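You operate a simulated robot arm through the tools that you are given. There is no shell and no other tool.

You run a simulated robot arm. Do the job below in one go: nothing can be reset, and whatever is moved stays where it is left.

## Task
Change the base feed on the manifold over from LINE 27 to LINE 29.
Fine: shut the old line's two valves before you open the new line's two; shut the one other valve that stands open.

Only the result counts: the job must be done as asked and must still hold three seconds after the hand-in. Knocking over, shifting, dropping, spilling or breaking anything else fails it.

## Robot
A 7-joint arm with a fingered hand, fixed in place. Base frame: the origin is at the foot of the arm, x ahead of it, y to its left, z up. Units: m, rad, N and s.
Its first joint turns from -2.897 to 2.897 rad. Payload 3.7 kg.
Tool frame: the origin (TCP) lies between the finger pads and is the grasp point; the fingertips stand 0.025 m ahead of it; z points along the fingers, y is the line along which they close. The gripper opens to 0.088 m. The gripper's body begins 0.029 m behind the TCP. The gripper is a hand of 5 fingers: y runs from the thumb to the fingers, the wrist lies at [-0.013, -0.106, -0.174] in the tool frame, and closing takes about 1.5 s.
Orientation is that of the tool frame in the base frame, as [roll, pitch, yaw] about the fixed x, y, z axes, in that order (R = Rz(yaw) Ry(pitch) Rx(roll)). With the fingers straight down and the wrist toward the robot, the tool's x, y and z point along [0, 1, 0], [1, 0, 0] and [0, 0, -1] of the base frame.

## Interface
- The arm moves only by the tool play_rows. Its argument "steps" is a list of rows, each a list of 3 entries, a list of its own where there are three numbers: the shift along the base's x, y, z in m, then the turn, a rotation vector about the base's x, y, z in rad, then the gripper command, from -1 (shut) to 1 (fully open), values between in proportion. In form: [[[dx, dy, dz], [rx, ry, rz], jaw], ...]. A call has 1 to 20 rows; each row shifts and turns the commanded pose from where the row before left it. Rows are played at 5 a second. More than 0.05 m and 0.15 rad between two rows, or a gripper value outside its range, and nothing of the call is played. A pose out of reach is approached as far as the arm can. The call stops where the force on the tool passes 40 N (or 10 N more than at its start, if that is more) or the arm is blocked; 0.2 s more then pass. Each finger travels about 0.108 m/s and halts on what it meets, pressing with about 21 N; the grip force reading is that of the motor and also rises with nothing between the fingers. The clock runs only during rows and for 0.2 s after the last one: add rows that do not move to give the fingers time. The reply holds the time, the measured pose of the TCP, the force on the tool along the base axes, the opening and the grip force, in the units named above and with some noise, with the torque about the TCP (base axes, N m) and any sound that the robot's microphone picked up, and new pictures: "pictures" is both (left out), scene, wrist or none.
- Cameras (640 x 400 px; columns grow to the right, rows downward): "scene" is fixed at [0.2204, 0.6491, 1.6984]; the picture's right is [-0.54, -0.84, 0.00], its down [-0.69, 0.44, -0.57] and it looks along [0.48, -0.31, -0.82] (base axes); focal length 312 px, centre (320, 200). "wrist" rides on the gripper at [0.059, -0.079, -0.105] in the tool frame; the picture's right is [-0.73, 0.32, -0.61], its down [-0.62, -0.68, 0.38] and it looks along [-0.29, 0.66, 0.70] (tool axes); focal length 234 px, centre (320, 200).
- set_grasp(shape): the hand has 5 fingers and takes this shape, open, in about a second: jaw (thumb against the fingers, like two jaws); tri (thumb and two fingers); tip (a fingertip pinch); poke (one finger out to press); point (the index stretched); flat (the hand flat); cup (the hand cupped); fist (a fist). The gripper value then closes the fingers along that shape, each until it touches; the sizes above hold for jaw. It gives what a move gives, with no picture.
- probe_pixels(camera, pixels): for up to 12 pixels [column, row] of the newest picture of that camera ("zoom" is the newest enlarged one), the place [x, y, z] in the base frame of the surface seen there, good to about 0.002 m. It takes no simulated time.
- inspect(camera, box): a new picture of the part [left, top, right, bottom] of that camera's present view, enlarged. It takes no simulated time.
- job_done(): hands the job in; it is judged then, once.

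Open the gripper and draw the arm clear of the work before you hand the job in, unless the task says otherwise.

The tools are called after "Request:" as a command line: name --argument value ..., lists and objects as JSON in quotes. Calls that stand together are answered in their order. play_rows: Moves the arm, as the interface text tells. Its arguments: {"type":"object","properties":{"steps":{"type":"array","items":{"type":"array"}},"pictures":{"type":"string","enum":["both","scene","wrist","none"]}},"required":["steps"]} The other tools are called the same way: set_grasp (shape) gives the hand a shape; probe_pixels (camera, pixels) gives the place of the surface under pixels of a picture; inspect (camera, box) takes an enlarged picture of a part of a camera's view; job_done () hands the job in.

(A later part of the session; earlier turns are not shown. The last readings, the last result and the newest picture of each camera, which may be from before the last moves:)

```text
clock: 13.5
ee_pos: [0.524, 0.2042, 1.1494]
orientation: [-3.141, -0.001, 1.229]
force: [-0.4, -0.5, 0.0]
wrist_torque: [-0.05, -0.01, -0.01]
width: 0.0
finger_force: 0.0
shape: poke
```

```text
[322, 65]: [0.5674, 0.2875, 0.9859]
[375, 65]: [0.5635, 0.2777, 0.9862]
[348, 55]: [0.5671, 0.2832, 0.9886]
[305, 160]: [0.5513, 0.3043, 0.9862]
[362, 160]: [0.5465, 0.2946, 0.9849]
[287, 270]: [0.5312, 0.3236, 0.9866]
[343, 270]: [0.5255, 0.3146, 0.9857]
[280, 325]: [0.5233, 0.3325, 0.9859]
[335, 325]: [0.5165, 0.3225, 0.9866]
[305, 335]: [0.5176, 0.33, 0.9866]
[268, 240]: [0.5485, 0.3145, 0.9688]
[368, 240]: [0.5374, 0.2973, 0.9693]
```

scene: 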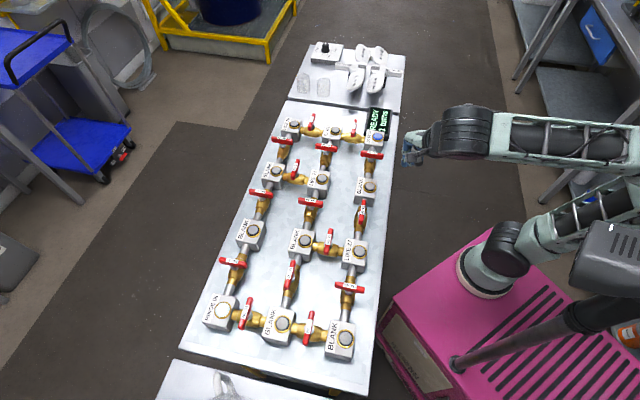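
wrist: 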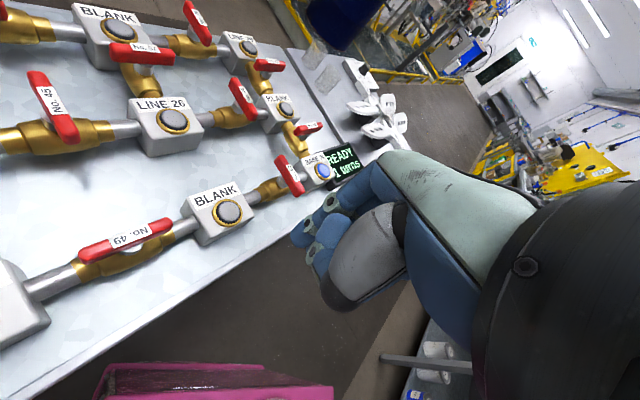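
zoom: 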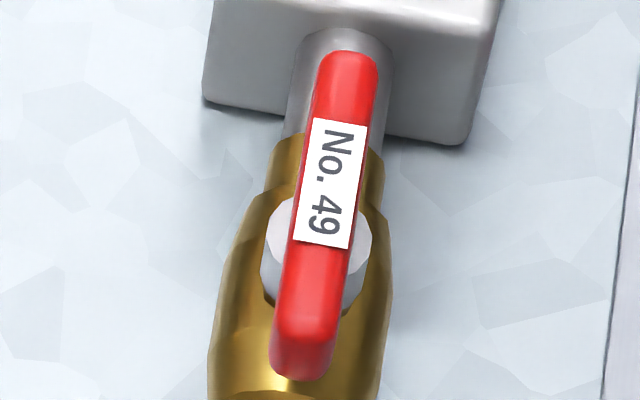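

The bar of 49 is centred at about (0.5425, 0.306). I move above its robot side with the same relative offset and orientation as worked for 62.

Request:
play_rows --steps '[[[-0.0035, 0.0109, -0.0062], [0, 0, 0.14], 1], [[-0.0035, 0.0109, -0.0062], [0, 0, 0.14], 1], [[-0.0035, 0.0109, -0.0062], [0, 0, 0.14], 1], [[-0.0035, 0.0109, -0.0062], [0, 0, 0.14], 1], [[-0.0035, 0.0109, -0.0062], [0, 0, 0.14], 1], [[-0.0035, 0.0109, -0.0062], [0, 0, 0.14], 1], [[-0.0035, 0.0109, -0.0062], [0, 0, 0.14], 1], [[-0.0035, 0.0109, -0.0062], [0, 0, 0.138], 1], [[0, 0, 0], [0, 0, 0], 1], [[0, 0, 0], [0, 0, 0], 1]]' --pictures "both"

Request:
inspect --camera "scene" --box '[320, 170, 448, 250]'

```text
clock: 15.7
ee_pos: [0.4938, 0.2913, 1.1003]
orientation: [-3.141, 0.0, 2.345]
force: [0.0, -0.6, -0.3]
wrist_torque: [0.0, -0.01, 0.01]
width: 0.0
finger_force: 0.0
shape: poke
```

scene: 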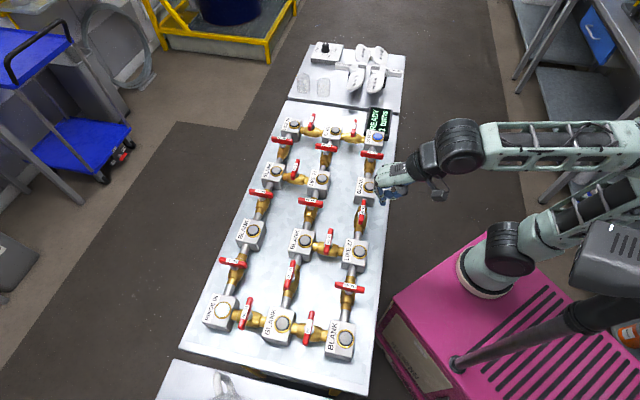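
wrist: 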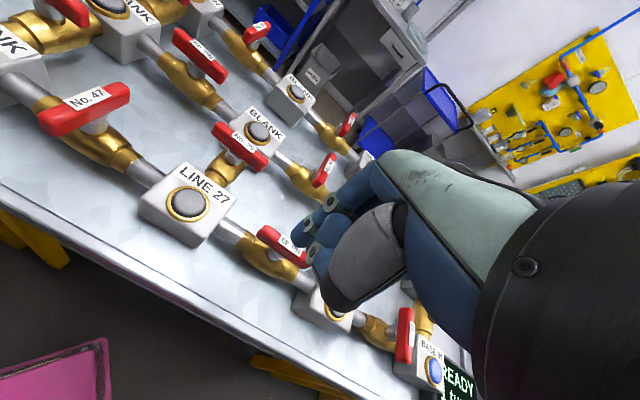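

```text
5.00 times, centred on (384, 210) of scene
```

zoom: 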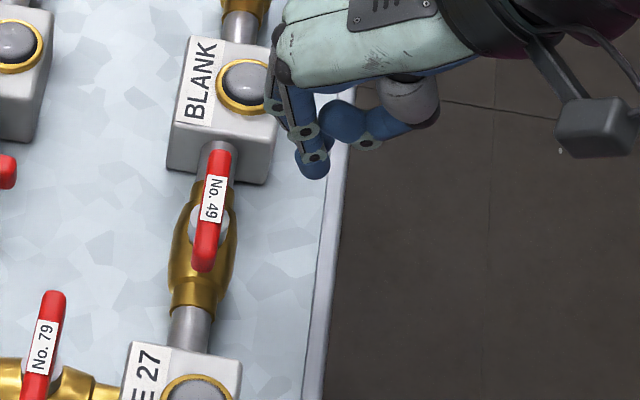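

The hand is placed the same way beside 49. I descend to TCP z≈0.998 and then push along +v up to the expected contact point.

Request:
play_rows --steps '[[[0, 0, -0.03], [0, 0, 0], 1], [[0, 0, -0.03], [0, 0, 0], 1], [[0, 0, -0.025], [0, 0, 0], 1], [[0, 0, -0.017], [0, 0, 0], 1], [[0, 0, 0], [0, 0, 0], 1], [[0.00396, 0.00336, 0], [0, 0, 0], 1], [[0.00396, 0.00336, 0], [0, 0, 0], 1], [[0.00396, 0.00336, 0], [0, 0, 0], 1], [[0.00396, 0.00336, 0], [0, 0, 0], 1], [[0.00396, 0.00336, 0], [0, 0, 0], 1], [[0, 0, 0], [0, 0, 0], 1]]' --pictures "none"

Request:
inspect --camera "scene" --box '[330, 190, 394, 230]'

Request:
inspect --camera "wrist" --box '[200, 170, 440, 320]'

```text
clock: 18.1
ee_pos: [0.5146, 0.3091, 0.9966]
orientation: [3.141, 0.0, 2.346]
force: [-7.3, -1.0, 6.9]
wrist_torque: [0.03, -0.04, 0.0]
width: 0.0
finger_force: 0.1
shape: poke
```

```text
10.00 times, centred on (362, 210) of scene
```

zoom: 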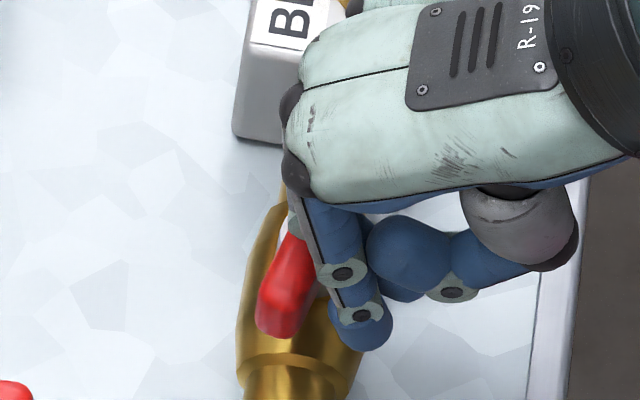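

```text
2.67 times, centred on (320, 245) of wrist
```

zoom: 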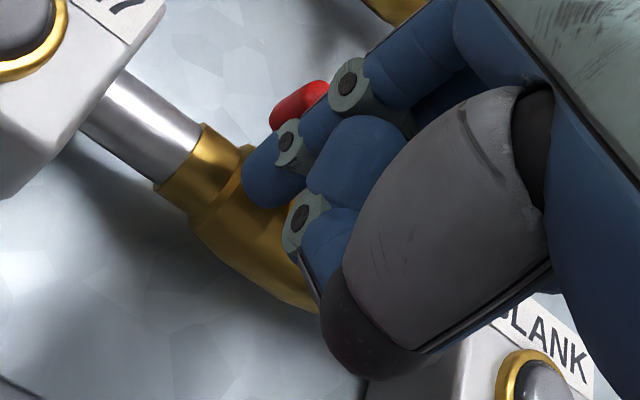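

Contact again (about 7 N). I play the first nine rows of the same clockwise swing about (0.5425, 0.306).

Request:
play_rows --steps '[[[0.0005, 0.0034, 0.001], [0, 0, -0.12], 1], [[0.0009, 0.0032, 0], [0, 0, -0.12], 1], [[0.00125, 0.0032, 0], [0, 0, -0.12], 1], [[0.00163, 0.00297, 0], [0, 0, -0.12], 1], [[0.00198, 0.00276, 0], [0, 0, -0.12], 1], [[0.00229, 0.00251, 0], [0, 0, -0.12], 1], [[0.00257, 0.00221, 0], [0, 0, -0.12], 1], [[0.00282, 0.00188, 0], [0, 0, -0.12], 1], [[0.00303, 0.00153, 0], [0, 0, -0.12], 1], [[0, 0, 0], [0, 0, 0], 1]]' --pictures "none"

Request:
inspect --camera "scene" --box '[330, 190, 394, 230]'

Request:
inspect --camera "wrist" --box '[200, 170, 440, 320]'

```text
clock: 20.3
ee_pos: [0.5315, 0.333, 0.9964]
orientation: [-3.141, -0.002, 1.264]
force: [-3.0, 4.3, 5.0]
wrist_torque: [-0.06, 0.0, -0.03]
width: 0.0001
finger_force: 0.1
shape: poke
```

```text
10.00 times, centred on (362, 210) of scene
```

zoom: 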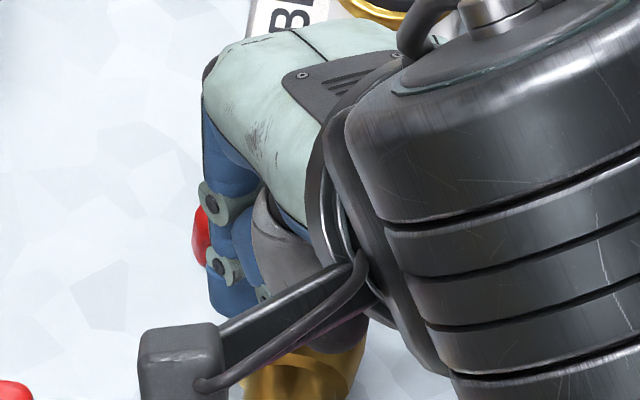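

```text
2.67 times, centred on (320, 245) of wrist
```

zoom: 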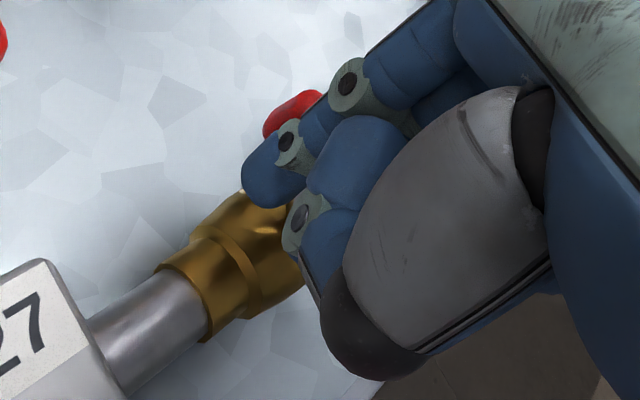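

The bar of 49 follows as before. I finish the swing with four rows and the small nudge to the stop.

Request:
play_rows --steps '[[[0.00318, 0.00116, 0], [0, 0, -0.12], 1], [[0.00331, 0.00078, 0], [0, 0, -0.12], 1], [[0.00337, 0.00037, 0], [0, 0, -0.12], 1], [[0.0034, 0, 0], [0, 0, -0.12], 1], [[0.0015, -0.0012, 0], [0, 0, -0.04], 1], [[0.0015, -0.0012, 0], [0, 0, -0.04], 1], [[0, 0, 0], [0, 0, 0], 1]]' --pictures "none"

Request:
inspect --camera "wrist" --box '[200, 170, 440, 320]'

```text
clock: 21.9
ee_pos: [0.5476, 0.3347, 0.9967]
orientation: [-3.142, 0.0, 0.704]
force: [-7.8, 8.3, 4.4]
wrist_torque: [0.04, 0.06, -0.04]
width: 0.0001
finger_force: 0.1
shape: poke
```

```text
2.67 times, centred on (320, 245) of wrist
```

zoom: 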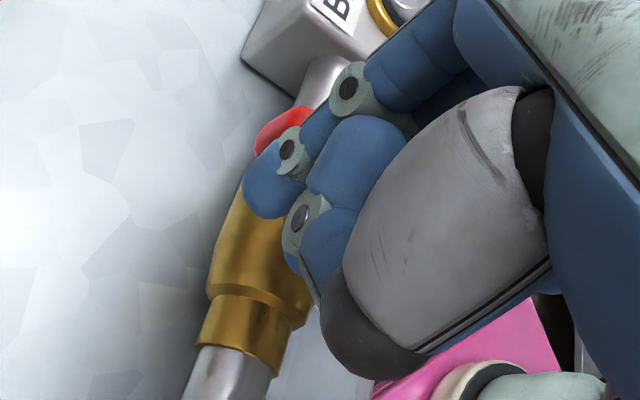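

Force reached about 11 N, so 49 is against its stop. I back off, lift to z≈1.13, and travel toward the robot side of 42 while turning back.

Request:
play_rows --steps '[[[-0.0085, 0.0085, 0], [0, 0, 0], 1], [[-0.0085, 0.0085, 0], [0, 0, 0], 1], [[-0.0085, 0.0085, 0.01], [0, 0, 0], 1], [[0, 0, 0.04], [0, 0, 0], 1], [[0, 0, 0.04], [0, 0, 0], 1], [[0, 0, 0.04], [0, 0, 0], 1], [[-0.0065, 0.015, 0], [0, 0, 0.137], 1], [[-0.0065, 0.015, 0], [0, 0, 0.137], 1], [[-0.0065, 0.015, 0], [0, 0, 0.137], 1], [[-0.0065, 0.015, 0], [0, 0, 0.137], 1], [[-0.0065, 0.015, 0], [0, 0, 0.137], 1], [[-0.0065, 0.015, 0], [0, 0, 0.137], 1], [[-0.0065, 0.015, 0], [0, 0, 0.137], 1], [[-0.0065, 0.015, 0], [0, 0, 0.137], 1], [[-0.0065, 0.015, 0], [0, 0, 0.137], 1], [[-0.0065, 0.015, 0], [0, 0, 0.137], 1], [[-0.0065, 0.015, 0], [0, 0, 0.137], 1], [[-0.0065, 0.015, 0], [0, 0, 0.137], 1], [[0, 0, 0], [0, 0, 0], 1]]' --pictures "both"

Request:
inspect --camera "scene" --box '[330, 190, 394, 230]'

Request:
inspect --camera "scene" --box '[267, 260, 315, 290]'

```text
clock: 25.9
ee_pos: [0.4457, 0.538, 1.1277]
orientation: [-3.14, 0.001, 2.349]
force: [-0.5, -0.6, 0.8]
wrist_torque: [-0.04, 0.01, -0.02]
width: 0.0
finger_force: 0.1
shape: poke
```

scene: 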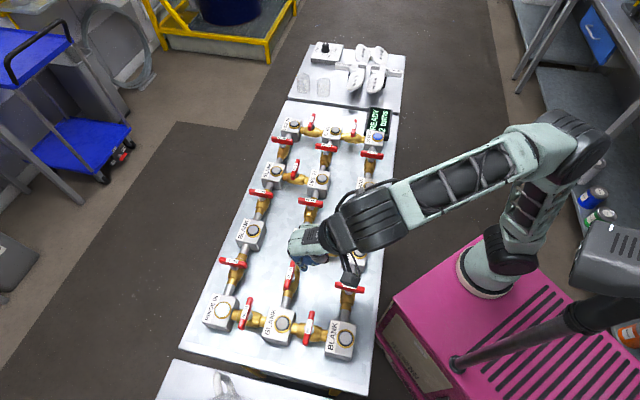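
wrist: 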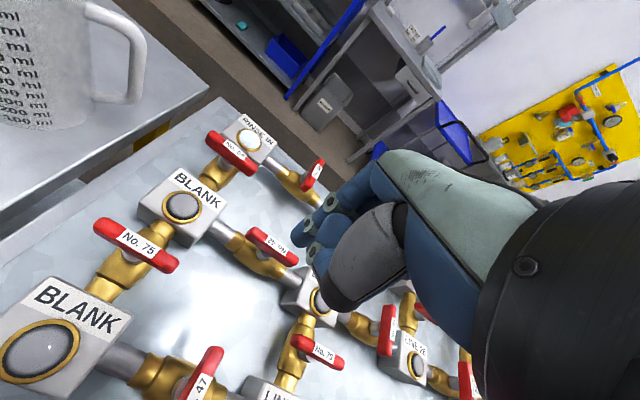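

```text
10.00 times, centred on (362, 210) of scene
```

zoom: 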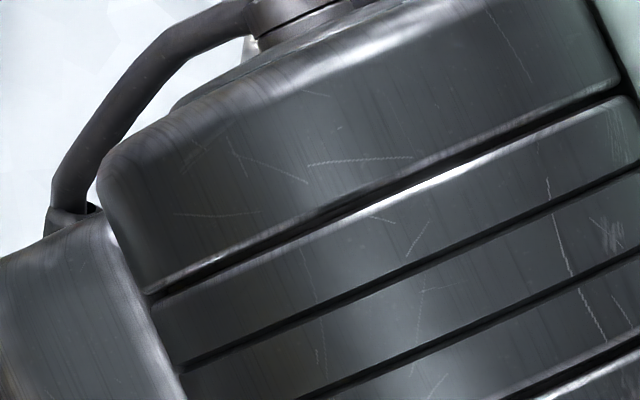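

```text
13.33 times, centred on (291, 275) of scene
```

zoom: 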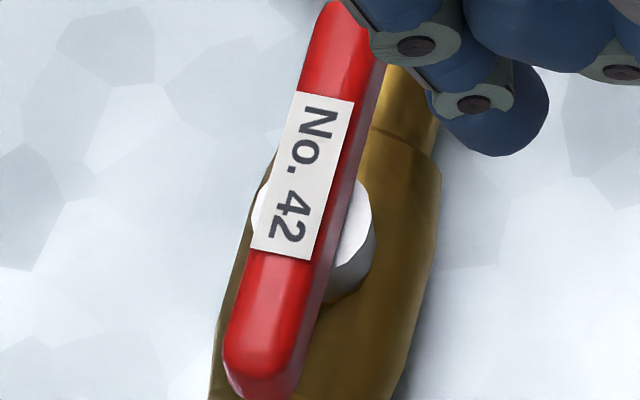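

The display seems to read 2 turns. I probe the bar of 42 for its ends and stem.

Request:
probe_pixels --camera "zoom" --pixels '[[335, 15], [312, 60], [360, 80], [270, 180], [325, 190], [235, 320], [295, 330], [230, 350], [270, 375], [300, 345], [258, 205], [365, 225]]'

Request:
inspect --camera "scene" --box '[270, 220, 366, 280]'

Request:
inspect --camera "wrist" --box '[200, 200, 440, 350]'

```text
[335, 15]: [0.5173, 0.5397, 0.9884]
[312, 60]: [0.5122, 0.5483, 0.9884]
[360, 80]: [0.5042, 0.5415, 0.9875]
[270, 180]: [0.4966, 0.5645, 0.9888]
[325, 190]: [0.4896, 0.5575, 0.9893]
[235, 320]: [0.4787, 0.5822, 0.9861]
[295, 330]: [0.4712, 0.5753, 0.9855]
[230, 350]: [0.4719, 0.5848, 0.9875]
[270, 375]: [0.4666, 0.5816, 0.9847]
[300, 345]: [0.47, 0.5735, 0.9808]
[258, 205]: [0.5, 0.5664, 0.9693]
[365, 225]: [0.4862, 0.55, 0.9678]
```

```text
6.67 times, centred on (318, 250) of scene
```

zoom: 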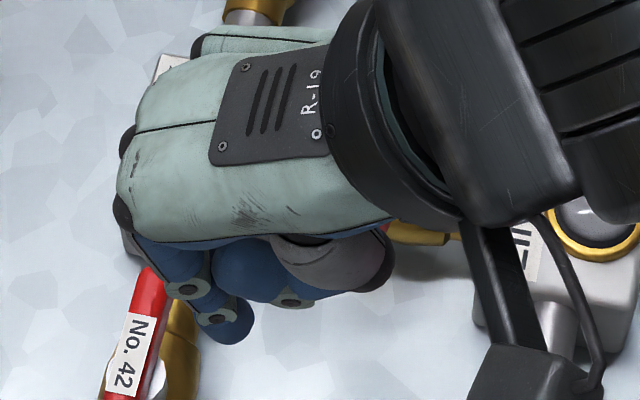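

```text
2.67 times, centred on (320, 275) of wrist
```

zoom: 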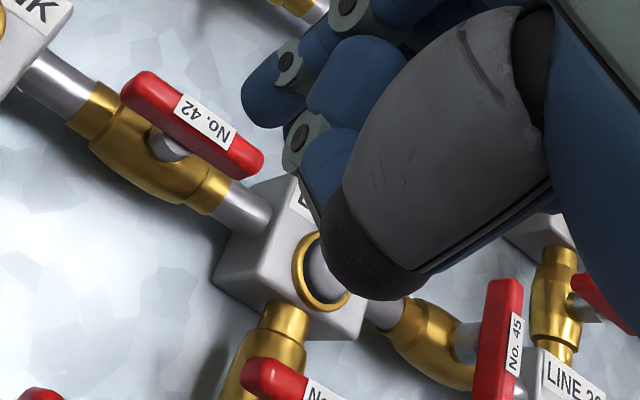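

42's bar is centred at about (0.4925, 0.5605). Neighbours (75, 64, 79) are clear of the hand's footprint, so I shift slightly, descend and approach the bar as before.

Request:
play_rows --steps '[[[0, 0.004, -0.03], [0, 0, 0], 1], [[0, 0.003, -0.03], [0, 0, 0], 1], [[0, 0, -0.03], [0, 0, 0], 1], [[0, 0, -0.025], [0, 0, 0], 1], [[0, 0, -0.015], [0, 0, 0], 1], [[0, 0, 0], [0, 0, 0], 1]]' --pictures "none"

Request:
inspect --camera "scene" --box '[260, 240, 340, 290]'

Request:
inspect --camera "wrist" --box '[200, 170, 440, 320]'

```text
clock: 27.3
ee_pos: [0.4434, 0.5462, 0.9961]
orientation: [3.142, -0.002, 2.349]
force: [-0.8, 0.2, 0.2]
wrist_torque: [-0.03, -0.01, 0.04]
width: 0.0
finger_force: 0.0
shape: poke
```

```text
8.00 times, centred on (300, 265) of scene
```

zoom: 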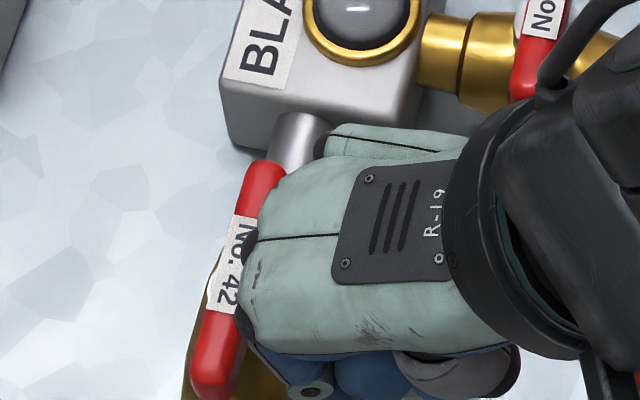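

```text
2.67 times, centred on (320, 245) of wrist
```

zoom: 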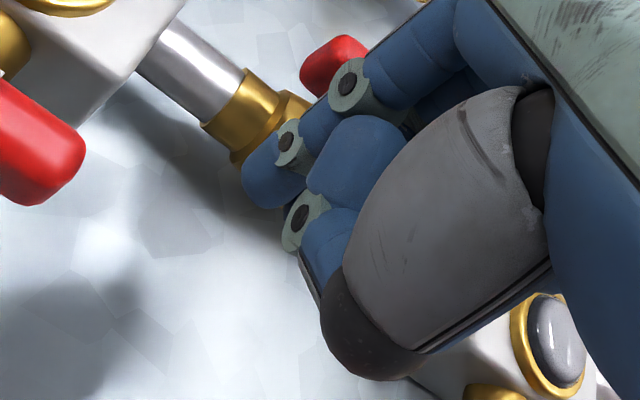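

At the height of the bar with no contact. I now push to the expected contact point near (0.464, 0.563).

Request:
play_rows --steps '[[[0.0042, 0.0033, 0.001], [0, 0, 0], 1], [[0.0042, 0.0033, 0.0005], [0, 0, 0], 1], [[0.0042, 0.0033, 0], [0, 0, 0], 1], [[0.0042, 0.0033, 0], [0, 0, 0], 1], [[0.0041, 0.0033, 0], [0, 0, 0], 1], [[0, 0, 0], [0, 0, 0], 1]]' --pictures "none"

Request:
inspect --camera "wrist" --box '[200, 170, 440, 320]'

```text
clock: 28.7
ee_pos: [0.4659, 0.5635, 0.9989]
orientation: [3.141, -0.001, 2.348]
force: [-4.2, -1.4, 2.2]
wrist_torque: [0.03, 0.04, 0.0]
width: 0.0
finger_force: 0.0
shape: poke
```

```text
2.67 times, centred on (320, 245) of wrist
```

zoom: 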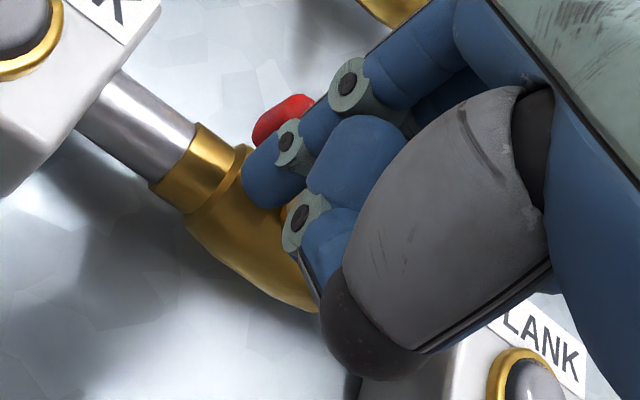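

Contact at about 5 N, same view as for the other two. I play nine rows of the clockwise swing about (0.4925, 0.5605).

Request:
play_rows --steps '[[[0.0005, 0.0034, 0], [0, 0, -0.12], 1], [[0.0009, 0.0032, 0], [0, 0, -0.12], 1], [[0.00125, 0.0032, 0], [0, 0, -0.12], 1], [[0.00163, 0.00297, 0], [0, 0, -0.12], 1], [[0.00198, 0.00276, 0], [0, 0, -0.12], 1], [[0.00229, 0.00251, 0], [0, 0, -0.12], 1], [[0.00257, 0.00221, 0], [0, 0, -0.12], 1], [[0.00282, 0.00188, 0], [0, 0, -0.12], 1], [[0.00303, 0.00153, 0], [0, 0, -0.12], 1], [[0, 0, 0], [0, 0, 0], 1]]' --pictures "none"

Request:
inspect --camera "scene" --box '[250, 240, 346, 300]'

Request:
inspect --camera "wrist" --box '[200, 170, 440, 320]'

```text
clock: 30.9
ee_pos: [0.4823, 0.5853, 0.9996]
orientation: [-3.141, 0.0, 1.267]
force: [-3.1, 2.6, 5.5]
wrist_torque: [-0.03, -0.02, 0.03]
width: 0.0
finger_force: 0.0
shape: poke
```

```text
6.67 times, centred on (298, 270) of scene
```

zoom: 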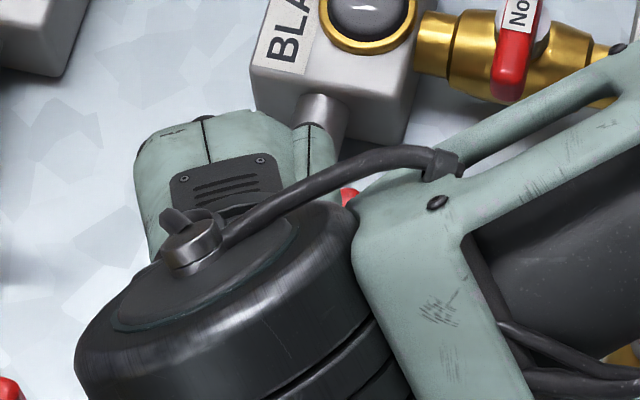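

```text
2.67 times, centred on (320, 245) of wrist
```

zoom: 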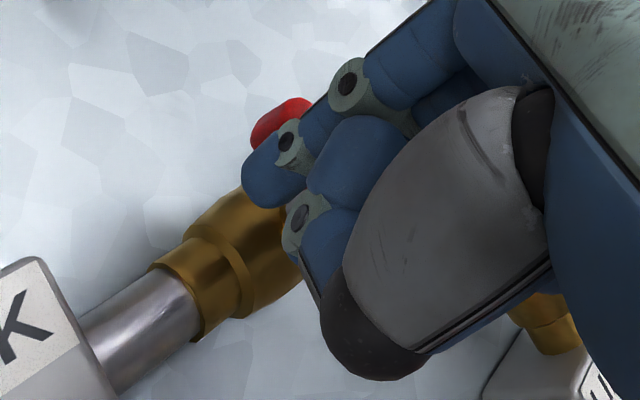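

42's bar is following at about 6 N. I finish the swing with the last four rows and the nudge to the stop.

Request:
play_rows --steps '[[[0.00318, 0.00116, 0], [0, 0, -0.12], 1], [[0.00331, 0.00078, 0], [0, 0, -0.12], 1], [[0.00337, 0.00037, 0], [0, 0, -0.12], 1], [[0.0034, 0, 0], [0, 0, -0.12], 1], [[0.0015, -0.0012, 0], [0, 0, -0.04], 1], [[0.0015, -0.0012, 0], [0, 0, -0.04], 1], [[0, 0, 0], [0, 0, 0], 1]]' --pictures "both"

Request:
inspect --camera "wrist" --box '[200, 170, 440, 320]'

```text
clock: 32.5
ee_pos: [0.4985, 0.5866, 0.9997]
orientation: [-3.14, 0.0, 0.708]
force: [-4.5, 8.0, 5.8]
wrist_torque: [0.01, 0.05, 0.0]
width: 0.0001
finger_force: 0.1
shape: poke
```

scene: 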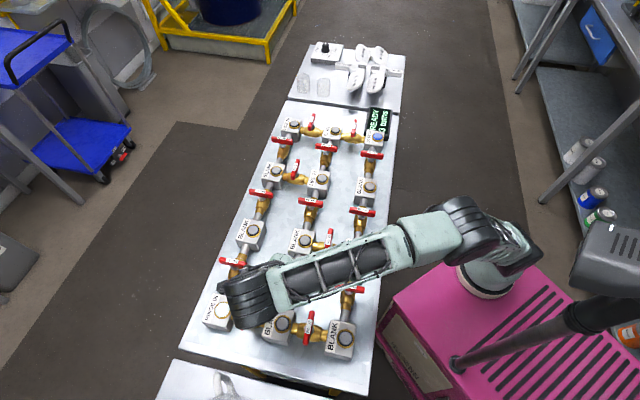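
wrist: 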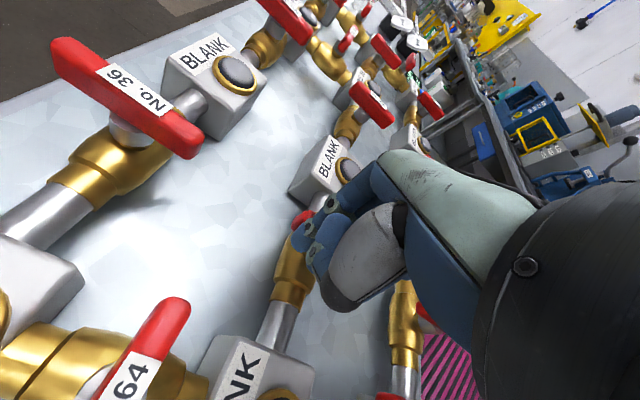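

```text
2.67 times, centred on (320, 245) of wrist
```

zoom: 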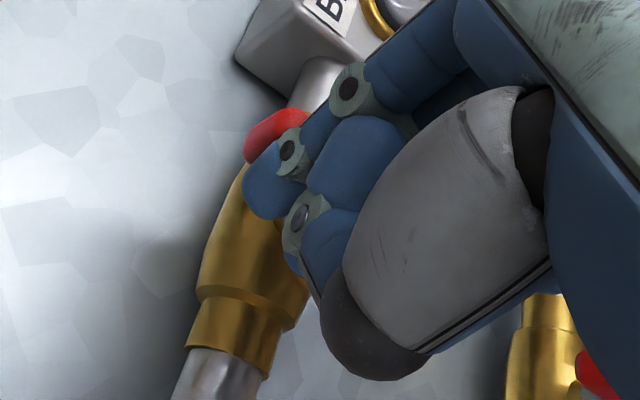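

The display reads 3 turns, and in the scene 62 and 49 stand across their pipes. I back off from 42, lift clear and travel high toward the 92/72 side.

Request:
play_rows --steps '[[[-0.006, 0.006, 0], [0, 0, 0], 1], [[-0.006, 0.006, 0.005], [0, 0, 0], 1], [[0, 0, 0.04], [0, 0, 0], 1], [[0, 0, 0.04], [0, 0, 0], 1], [[0, 0, 0.04], [0, 0, 0], 1], [[0, 0, 0.035], [0, 0, 0], 1], [[0.026, -0.032, 0], [0, 0, 0.06], 1], [[0.026, -0.032, 0], [0, 0, 0.06], 1], [[0.026, -0.032, 0], [0, 0, 0.06], 1], [[0.026, -0.032, 0], [0, 0, 0.06], 1], [[0.026, -0.032, 0], [0, 0, 0.06], 1], [[0.026, -0.032, 0], [0, 0, 0.06], 1], [[0.026, -0.032, 0], [0, 0, 0.06], 1], [[0.026, -0.032, 0], [0, 0, 0.06], 1], [[0.026, -0.032, 0], [0, 0, 0.06], 1], [[0.026, -0.032, 0], [0, 0, 0.06], 1], [[0, 0, 0], [0, 0, 0], 1]]' --pictures "both"

Request:
inspect --camera "scene" --box '[260, 190, 388, 300]'

Request:
inspect --camera "scene" --box '[329, 110, 377, 140]'

```text
clock: 36.1
ee_pos: [0.7481, 0.2764, 1.0518]
orientation: [-3.141, -0.001, 1.309]
force: [-0.2, 0.4, -0.4]
wrist_torque: [0.01, 0.01, 0.04]
width: 0.0001
finger_force: 0.0
shape: poke
out of reach, approached as far as the arm can: row 4, 5, 6
```

scene: 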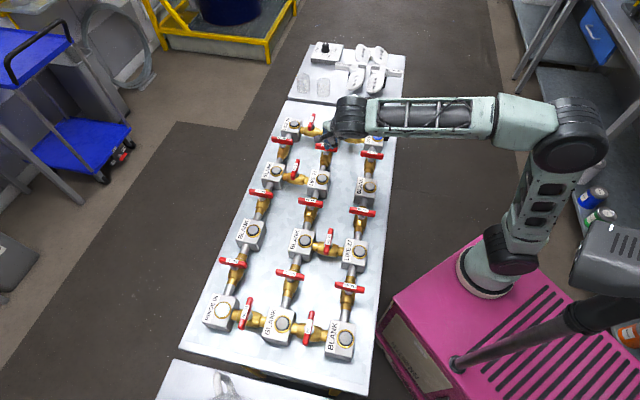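
wrist: 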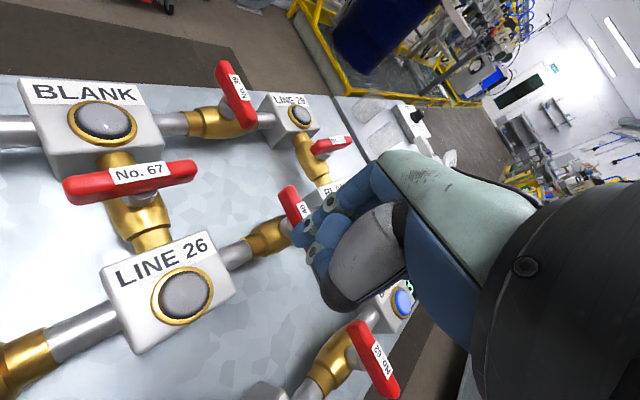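

```text
3.64 times, centred on (324, 245) of scene
```

zoom: 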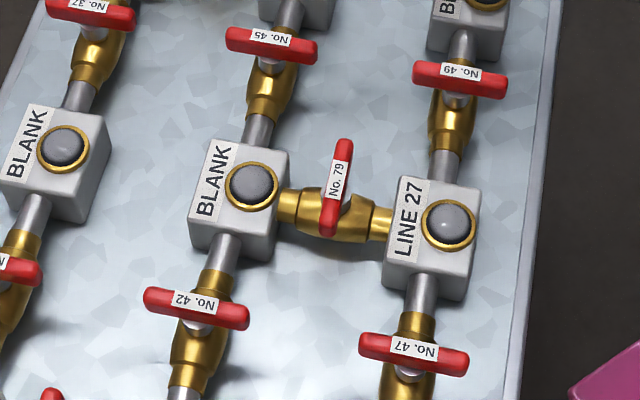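

```text
13.33 times, centred on (353, 125) of scene
```

zoom: 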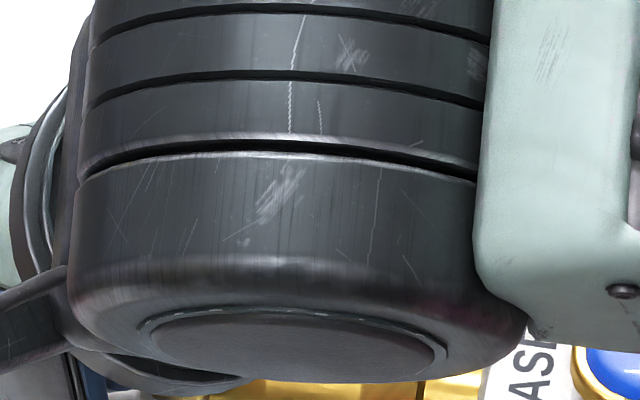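

49 and 42 are confirmed shut; the lift was limited by reach (z=1.052), so near the far end I must travel low but above the 0.989 handle tops. I move at this height to the far (+v) side of 92's near end.

Request:
play_rows --steps '[[[0.019, -0.0232, 0.005], [0, 0, 0], 1], [[0.019, -0.0232, 0.005], [0, 0, 0], 1], [[0.019, -0.0232, 0], [0, 0, 0], 1], [[0.019, -0.0232, 0], [0, 0, 0], 1], [[0, 0, 0], [0, 0, 0], 1]]' --pictures "both"

Request:
inspect --camera "wrist" --box '[200, 170, 440, 320]'

Request:
inspect --camera "scene" --box '[280, 90, 408, 170]'

```text
clock: 37.3
ee_pos: [0.8251, 0.1836, 1.0617]
orientation: [-3.141, 0.0, 1.307]
force: [-0.2, -0.2, -0.8]
wrist_torque: [-0.03, 0.01, 0.01]
width: 0.0001
finger_force: 0.1
shape: poke
```

scene: 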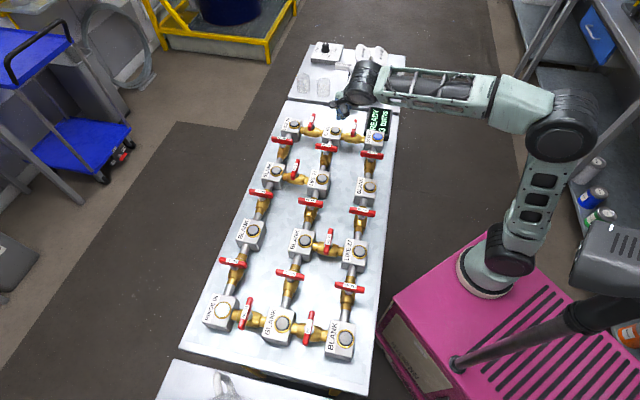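
wrist: 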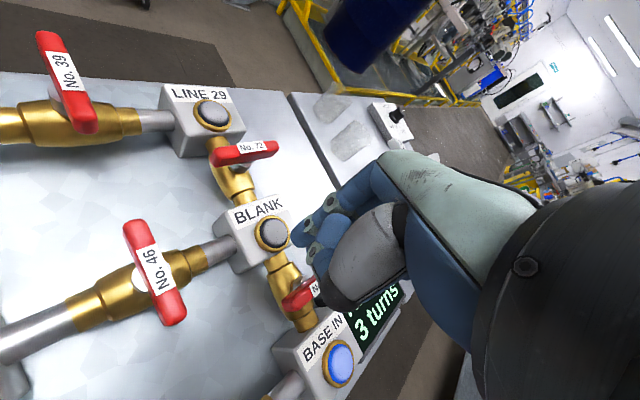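

```text
2.67 times, centred on (320, 245) of wrist
```

zoom: 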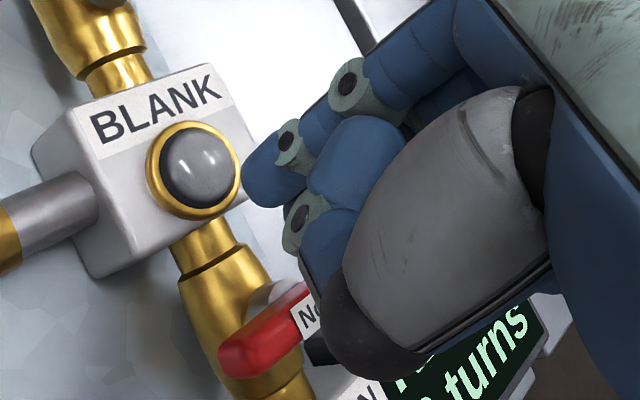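

```text
5.00 times, centred on (344, 130) of scene
```

zoom: 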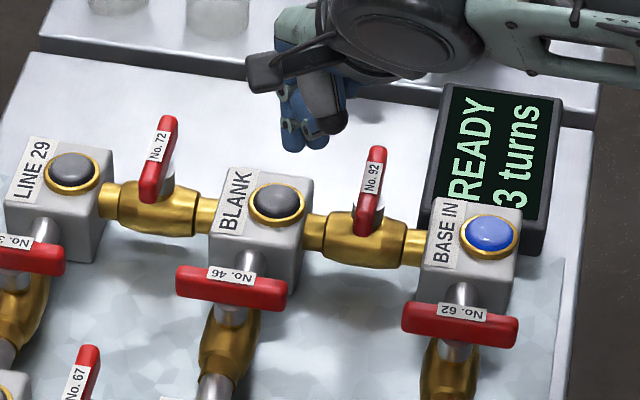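

The display reads 3 turns; 62 is shut and only BASE IN is lit. I probe both bars, 92 and 72, for exact centres.

Request:
inspect --camera "scene" --box '[329, 112, 377, 142]'

Request:
probe_pixels --camera "zoom" --pixels '[[355, 100], [337, 110], [378, 105], [323, 200], [365, 205], [302, 270], [345, 275], [325, 285], [285, 255], [372, 245], [356, 140], [340, 200]]'

Request:
inspect --camera "scene" --box '[287, 107, 335, 137]'

Request:
probe_pixels --camera "zoom" --pixels '[[355, 85], [337, 95], [376, 95], [308, 190], [350, 195], [285, 260], [322, 265], [303, 262], [360, 230], [345, 250], [340, 130], [320, 190]]'

```text
13.33 times, centred on (353, 127) of scene
```

zoom: 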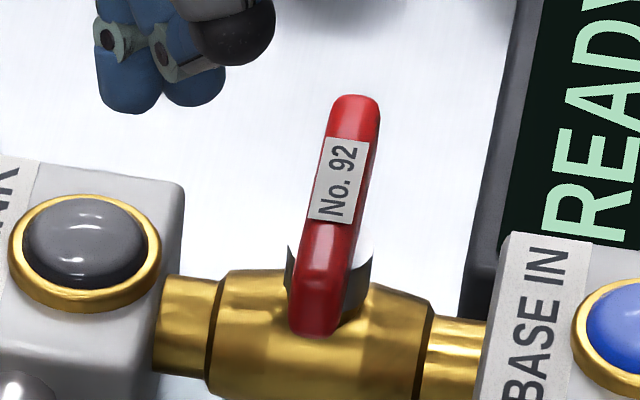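

```text
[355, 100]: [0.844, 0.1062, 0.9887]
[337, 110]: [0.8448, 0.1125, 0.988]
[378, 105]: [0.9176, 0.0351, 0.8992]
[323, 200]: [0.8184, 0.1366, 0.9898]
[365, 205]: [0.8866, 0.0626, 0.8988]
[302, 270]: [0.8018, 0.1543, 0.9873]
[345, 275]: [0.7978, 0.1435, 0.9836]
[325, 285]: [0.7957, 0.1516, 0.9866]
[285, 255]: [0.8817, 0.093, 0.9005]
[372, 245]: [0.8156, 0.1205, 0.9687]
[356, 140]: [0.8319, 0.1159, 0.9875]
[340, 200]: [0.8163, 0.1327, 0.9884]
```

```text
13.33 times, centred on (311, 122) of scene
```

zoom: 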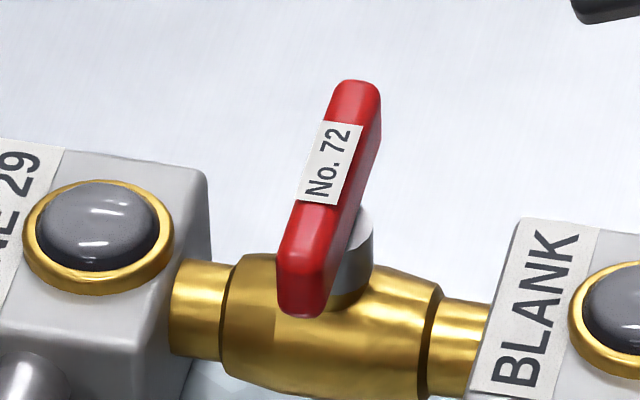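

```text
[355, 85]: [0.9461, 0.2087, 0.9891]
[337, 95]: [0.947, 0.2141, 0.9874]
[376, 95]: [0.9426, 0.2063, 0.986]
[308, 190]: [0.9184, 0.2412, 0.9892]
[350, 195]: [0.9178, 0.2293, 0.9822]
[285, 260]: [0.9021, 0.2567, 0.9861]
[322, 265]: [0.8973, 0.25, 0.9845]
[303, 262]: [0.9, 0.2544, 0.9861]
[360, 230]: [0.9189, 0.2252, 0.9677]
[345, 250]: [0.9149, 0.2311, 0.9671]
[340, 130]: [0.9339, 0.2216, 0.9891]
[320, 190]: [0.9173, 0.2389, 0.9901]
```

92 is centred at (0.8205, 0.130) and 72 at (0.9225, 0.2335). I descend beside 92's near end on its far side to TCP z≈1.0.

Request:
play_rows --steps '[[[0, -0.001, -0.025], [0, 0, 0], 1], [[0, 0, -0.022], [0, 0, 0], 1], [[0, 0, -0.015], [0, 0, 0], 1], [[0, 0, 0], [0, 0, 0], 1]]' --pictures "none"

Request:
inspect --camera "wrist" --box '[200, 170, 440, 320]'

Request:
inspect --camera "scene" --box '[312, 105, 376, 145]'

```text
clock: 38.3
ee_pos: [0.826, 0.1837, 1.0017]
orientation: [-3.141, -0.001, 1.307]
force: [0.3, -0.4, -0.4]
wrist_torque: [0.01, -0.03, 0.01]
width: 0.0
finger_force: 0.0
shape: poke
```

```text
2.67 times, centred on (320, 245) of wrist
```

zoom: 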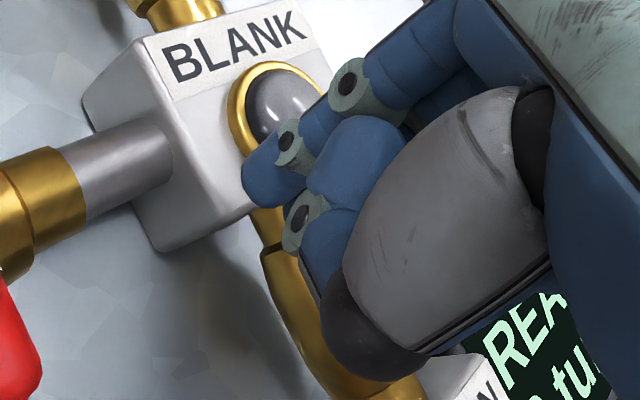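

```text
10.00 times, centred on (344, 125) of scene
```

zoom: 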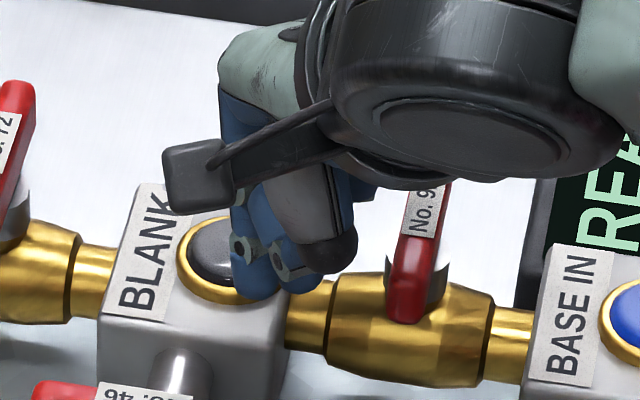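

The fingers hang between the BLANK button and bar 92, clear of both. I pull along −v about 16 mm to reach the bar's near end.

Request:
play_rows --steps '[[[-0.003, -0.0029, 0], [0, 0, 0], 1], [[-0.003, -0.0029, 0], [0, 0, 0], 1], [[-0.003, -0.0029, 0], [0, 0, 0], 1], [[-0.003, -0.0029, 0], [0, 0, 0], 1], [[0, 0, 0], [0, 0, 0], 1]]' --pictures "none"

Request:
inspect --camera "scene" --box '[312, 105, 376, 145]'

Request:
inspect --camera "wrist" --box '[200, 170, 440, 320]'

```text
clock: 39.5
ee_pos: [0.812, 0.1718, 1.0011]
orientation: [-3.14, 0.0, 1.307]
force: [0.2, 0.1, 0.0]
wrist_torque: [-0.02, 0.02, 0.01]
width: 0.0002
finger_force: 0.0
shape: poke
```

```text
10.00 times, centred on (344, 125) of scene
```

zoom: 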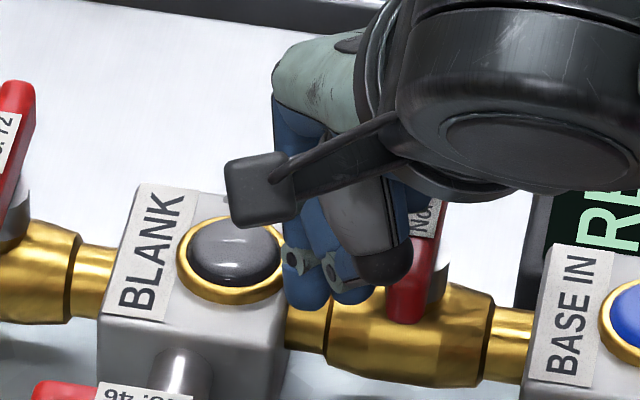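

```text
2.67 times, centred on (320, 245) of wrist
```

zoom: 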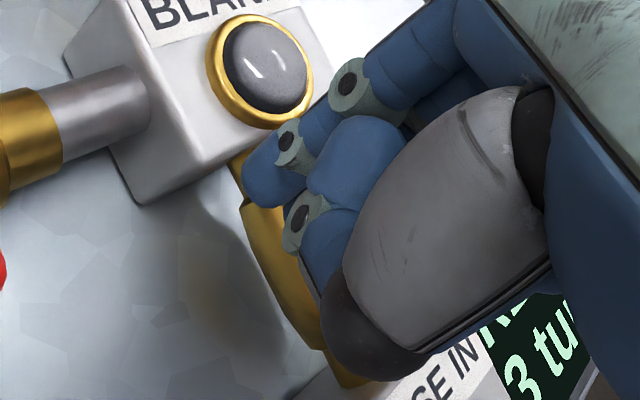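

No contact yet; a small gap (~5 mm) remains in the scene zoom. I probe the lowest hand parts next to the bar to check the thumb's height over the bar.

Request:
probe_pixels --camera "scene" --pixels '[[342, 135], [343, 134], [347, 134.5], [347.5, 133], [345.5, 132], [349, 133], [345, 130], [350, 132], [351, 130], [352.5, 136], [353, 133], [352, 127]]'

```text
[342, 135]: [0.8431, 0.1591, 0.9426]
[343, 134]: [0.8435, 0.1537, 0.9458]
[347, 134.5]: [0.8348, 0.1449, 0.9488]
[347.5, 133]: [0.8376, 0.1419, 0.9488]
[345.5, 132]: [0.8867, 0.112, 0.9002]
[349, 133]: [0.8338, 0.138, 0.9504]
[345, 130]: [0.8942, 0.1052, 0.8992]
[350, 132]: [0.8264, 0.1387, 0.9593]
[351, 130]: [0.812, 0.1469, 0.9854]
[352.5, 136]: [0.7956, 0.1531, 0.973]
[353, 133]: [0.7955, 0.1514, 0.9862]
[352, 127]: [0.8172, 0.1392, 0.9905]
```

Those probes referred to the older scene picture, so I take a fresh zoom of the fingers and probe in it.

Request:
inspect --camera "scene" --box '[328, 115, 368, 140]'

Request:
probe_pixels --camera "zoom" --pixels '[[220, 300], [240, 280], [290, 290], [310, 280], [280, 245], [330, 275], [350, 200], [300, 200], [370, 180], [210, 220], [200, 250], [380, 250]]'

```text
16.00 times, centred on (348, 128) of scene
```

zoom: 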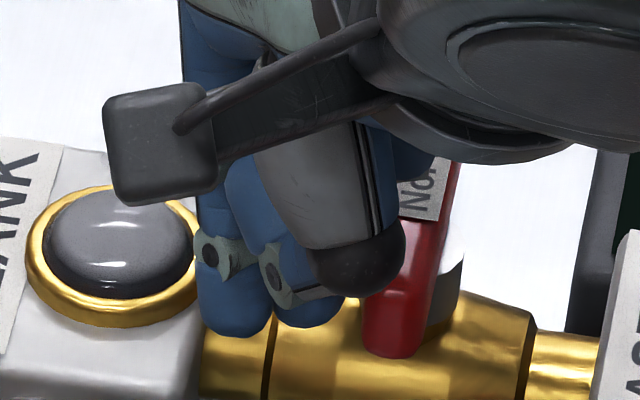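

```text
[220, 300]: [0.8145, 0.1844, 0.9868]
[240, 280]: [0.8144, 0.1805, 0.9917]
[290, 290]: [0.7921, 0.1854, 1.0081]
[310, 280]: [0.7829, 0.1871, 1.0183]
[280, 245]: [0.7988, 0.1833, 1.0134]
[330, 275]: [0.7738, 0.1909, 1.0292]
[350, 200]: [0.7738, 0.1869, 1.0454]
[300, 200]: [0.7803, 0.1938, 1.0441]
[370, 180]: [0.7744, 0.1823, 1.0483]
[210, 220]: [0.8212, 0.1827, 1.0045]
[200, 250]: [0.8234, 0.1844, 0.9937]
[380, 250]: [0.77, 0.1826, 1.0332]
```

I probe the piece under the thumb at zoom (305, 320), which should be the second fingertip that will push the bar.

Request:
probe_pixels --camera "zoom" --pixels '[[305, 322], [320, 318], [335, 310], [290, 318], [275, 300], [335, 300], [230, 330], [380, 340], [400, 300], [370, 330], [420, 230], [405, 165]]'

```text
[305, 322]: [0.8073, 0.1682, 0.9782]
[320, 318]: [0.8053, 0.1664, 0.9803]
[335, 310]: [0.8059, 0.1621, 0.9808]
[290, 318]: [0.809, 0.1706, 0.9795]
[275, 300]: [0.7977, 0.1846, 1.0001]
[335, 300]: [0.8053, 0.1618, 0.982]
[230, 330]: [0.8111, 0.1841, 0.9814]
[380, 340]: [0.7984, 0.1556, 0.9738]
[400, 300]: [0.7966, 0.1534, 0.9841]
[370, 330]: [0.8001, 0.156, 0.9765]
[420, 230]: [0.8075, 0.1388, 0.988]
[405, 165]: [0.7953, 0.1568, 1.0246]
```

The second fingertip (z≈0.978) is 5–6 mm from the bar's end and the thumb is above the bar's height. I lower 3 mm and close the gap.

Request:
play_rows --steps '[[[0.0005, -0.0015, -0.003], [0, 0, 0], 1], [[0.0, -0.0018, 0], [0, 0, 0], 1], [[-0.001, -0.001, 0], [0, 0, 0], 1], [[0, 0, 0], [0, 0, 0], 1]]' --pictures "none"

Request:
inspect --camera "scene" --box '[328, 115, 368, 140]'

```text
clock: 40.5
ee_pos: [0.8117, 0.1672, 0.9978]
orientation: [3.14, 0.0, 1.307]
force: [-0.1, -0.3, 0.0]
wrist_torque: [0.02, -0.02, 0.02]
width: 0.0
finger_force: 0.0
shape: poke
```

```text
16.00 times, centred on (348, 128) of scene
```

zoom: 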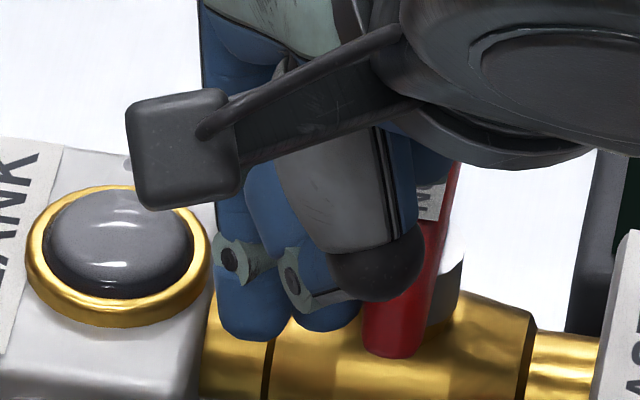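

The finger is almost touching the bar's end. I start the counter-clockwise pull around (0.8205, 0.130) with four rows.

Request:
play_rows --steps '[[[-0.0045, -0.0025, 0], [0, 0, 0.105], 1], [[-0.0048, -0.003, 0], [0, 0, 0.105], 1], [[-0.0045, -0.0033, 0], [0, 0, 0.105], 1], [[-0.0042, -0.0037, 0], [0, 0, 0.105], 1], [[0, 0, 0], [0, 0, 0], 1]]' --pictures "none"

Request:
inspect --camera "scene" --box '[328, 115, 368, 140]'

Request:
inspect --camera "wrist" --box '[200, 170, 440, 320]'

```text
clock: 41.7
ee_pos: [0.7942, 0.1548, 0.9968]
orientation: [3.141, -0.001, 1.729]
force: [-0.8, 1.5, 0.3]
wrist_torque: [0.01, 0.0, 0.01]
width: 0.0
finger_force: 0.1
shape: poke
```

```text
16.00 times, centred on (348, 128) of scene
```

zoom: 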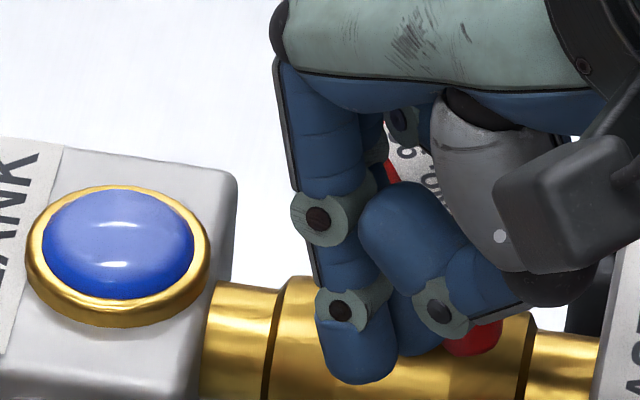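

```text
2.67 times, centred on (320, 245) of wrist
```

zoom: 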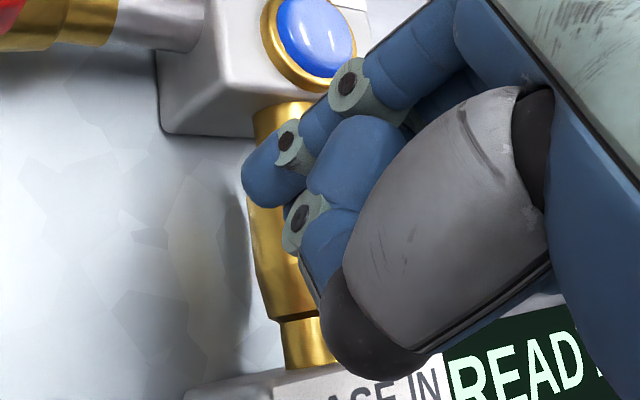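

The bar turns and the BLANK button by 92 already lit blue. I continue the pull with four more rows.

Request:
play_rows --steps '[[[-0.004, -0.0042, 0.0005], [0, 0, 0.105], 1], [[-0.0032, -0.0047, 0], [0, 0, 0.105], 1], [[-0.0025, -0.005, 0], [0, 0, 0.105], 1], [[-0.0018, -0.0053, 0], [0, 0, 0.105], 1], [[0, 0, 0], [0, 0, 0], 1]]' --pictures "none"

Request:
inspect --camera "scene" --box '[328, 115, 376, 145]'

Request:
inspect --camera "wrist" --box '[200, 170, 440, 320]'

```text
clock: 42.9
ee_pos: [0.7829, 0.1359, 0.9985]
orientation: [3.14, 0.001, 2.148]
force: [0.2, 2.6, 0.0]
wrist_torque: [0.0, 0.02, 0.02]
width: 0.0002
finger_force: 0.0
shape: poke
```

```text
13.33 times, centred on (352, 130) of scene
```

zoom: 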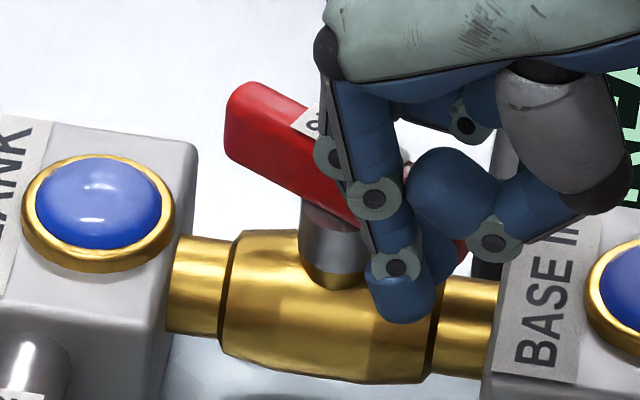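

```text
2.67 times, centred on (320, 245) of wrist
```

zoom: 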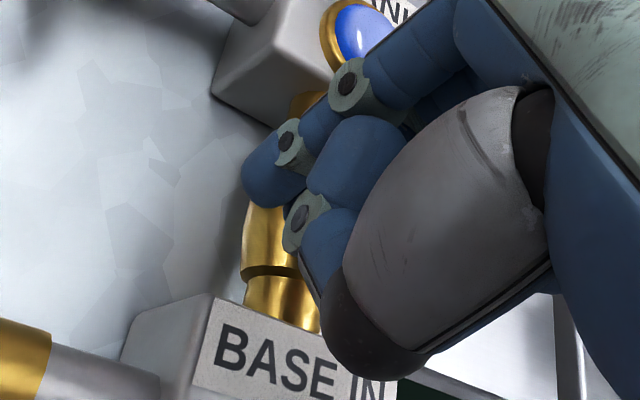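

The bar is about 20–25° short of lying along its pipe. I continue with four more rows.

Request:
play_rows --steps '[[[-0.0003, -0.0052, 0], [0, 0, 0.1], 1], [[0.0004, -0.0052, 0], [0, 0, 0.1], 1], [[0.0008, -0.0042, 0], [0, 0, 0.05], 1], [[0, 0, 0], [0, 0, 0], 1]]' --pictures "none"

Request:
inspect --camera "scene" --box '[328, 115, 376, 145]'

```text
clock: 43.9
ee_pos: [0.7826, 0.1197, 0.998]
orientation: [-3.141, 0.001, 2.397]
force: [0.3, 2.0, -0.4]
wrist_torque: [0.01, 0.04, 0.01]
width: 0.0003
finger_force: 0.2
shape: poke
```

```text
13.33 times, centred on (352, 130) of scene
```

zoom: 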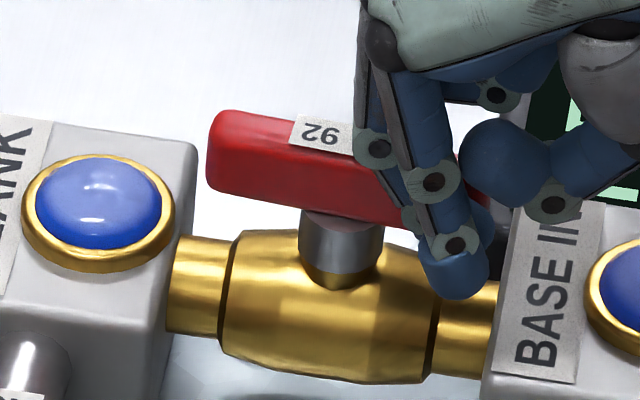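

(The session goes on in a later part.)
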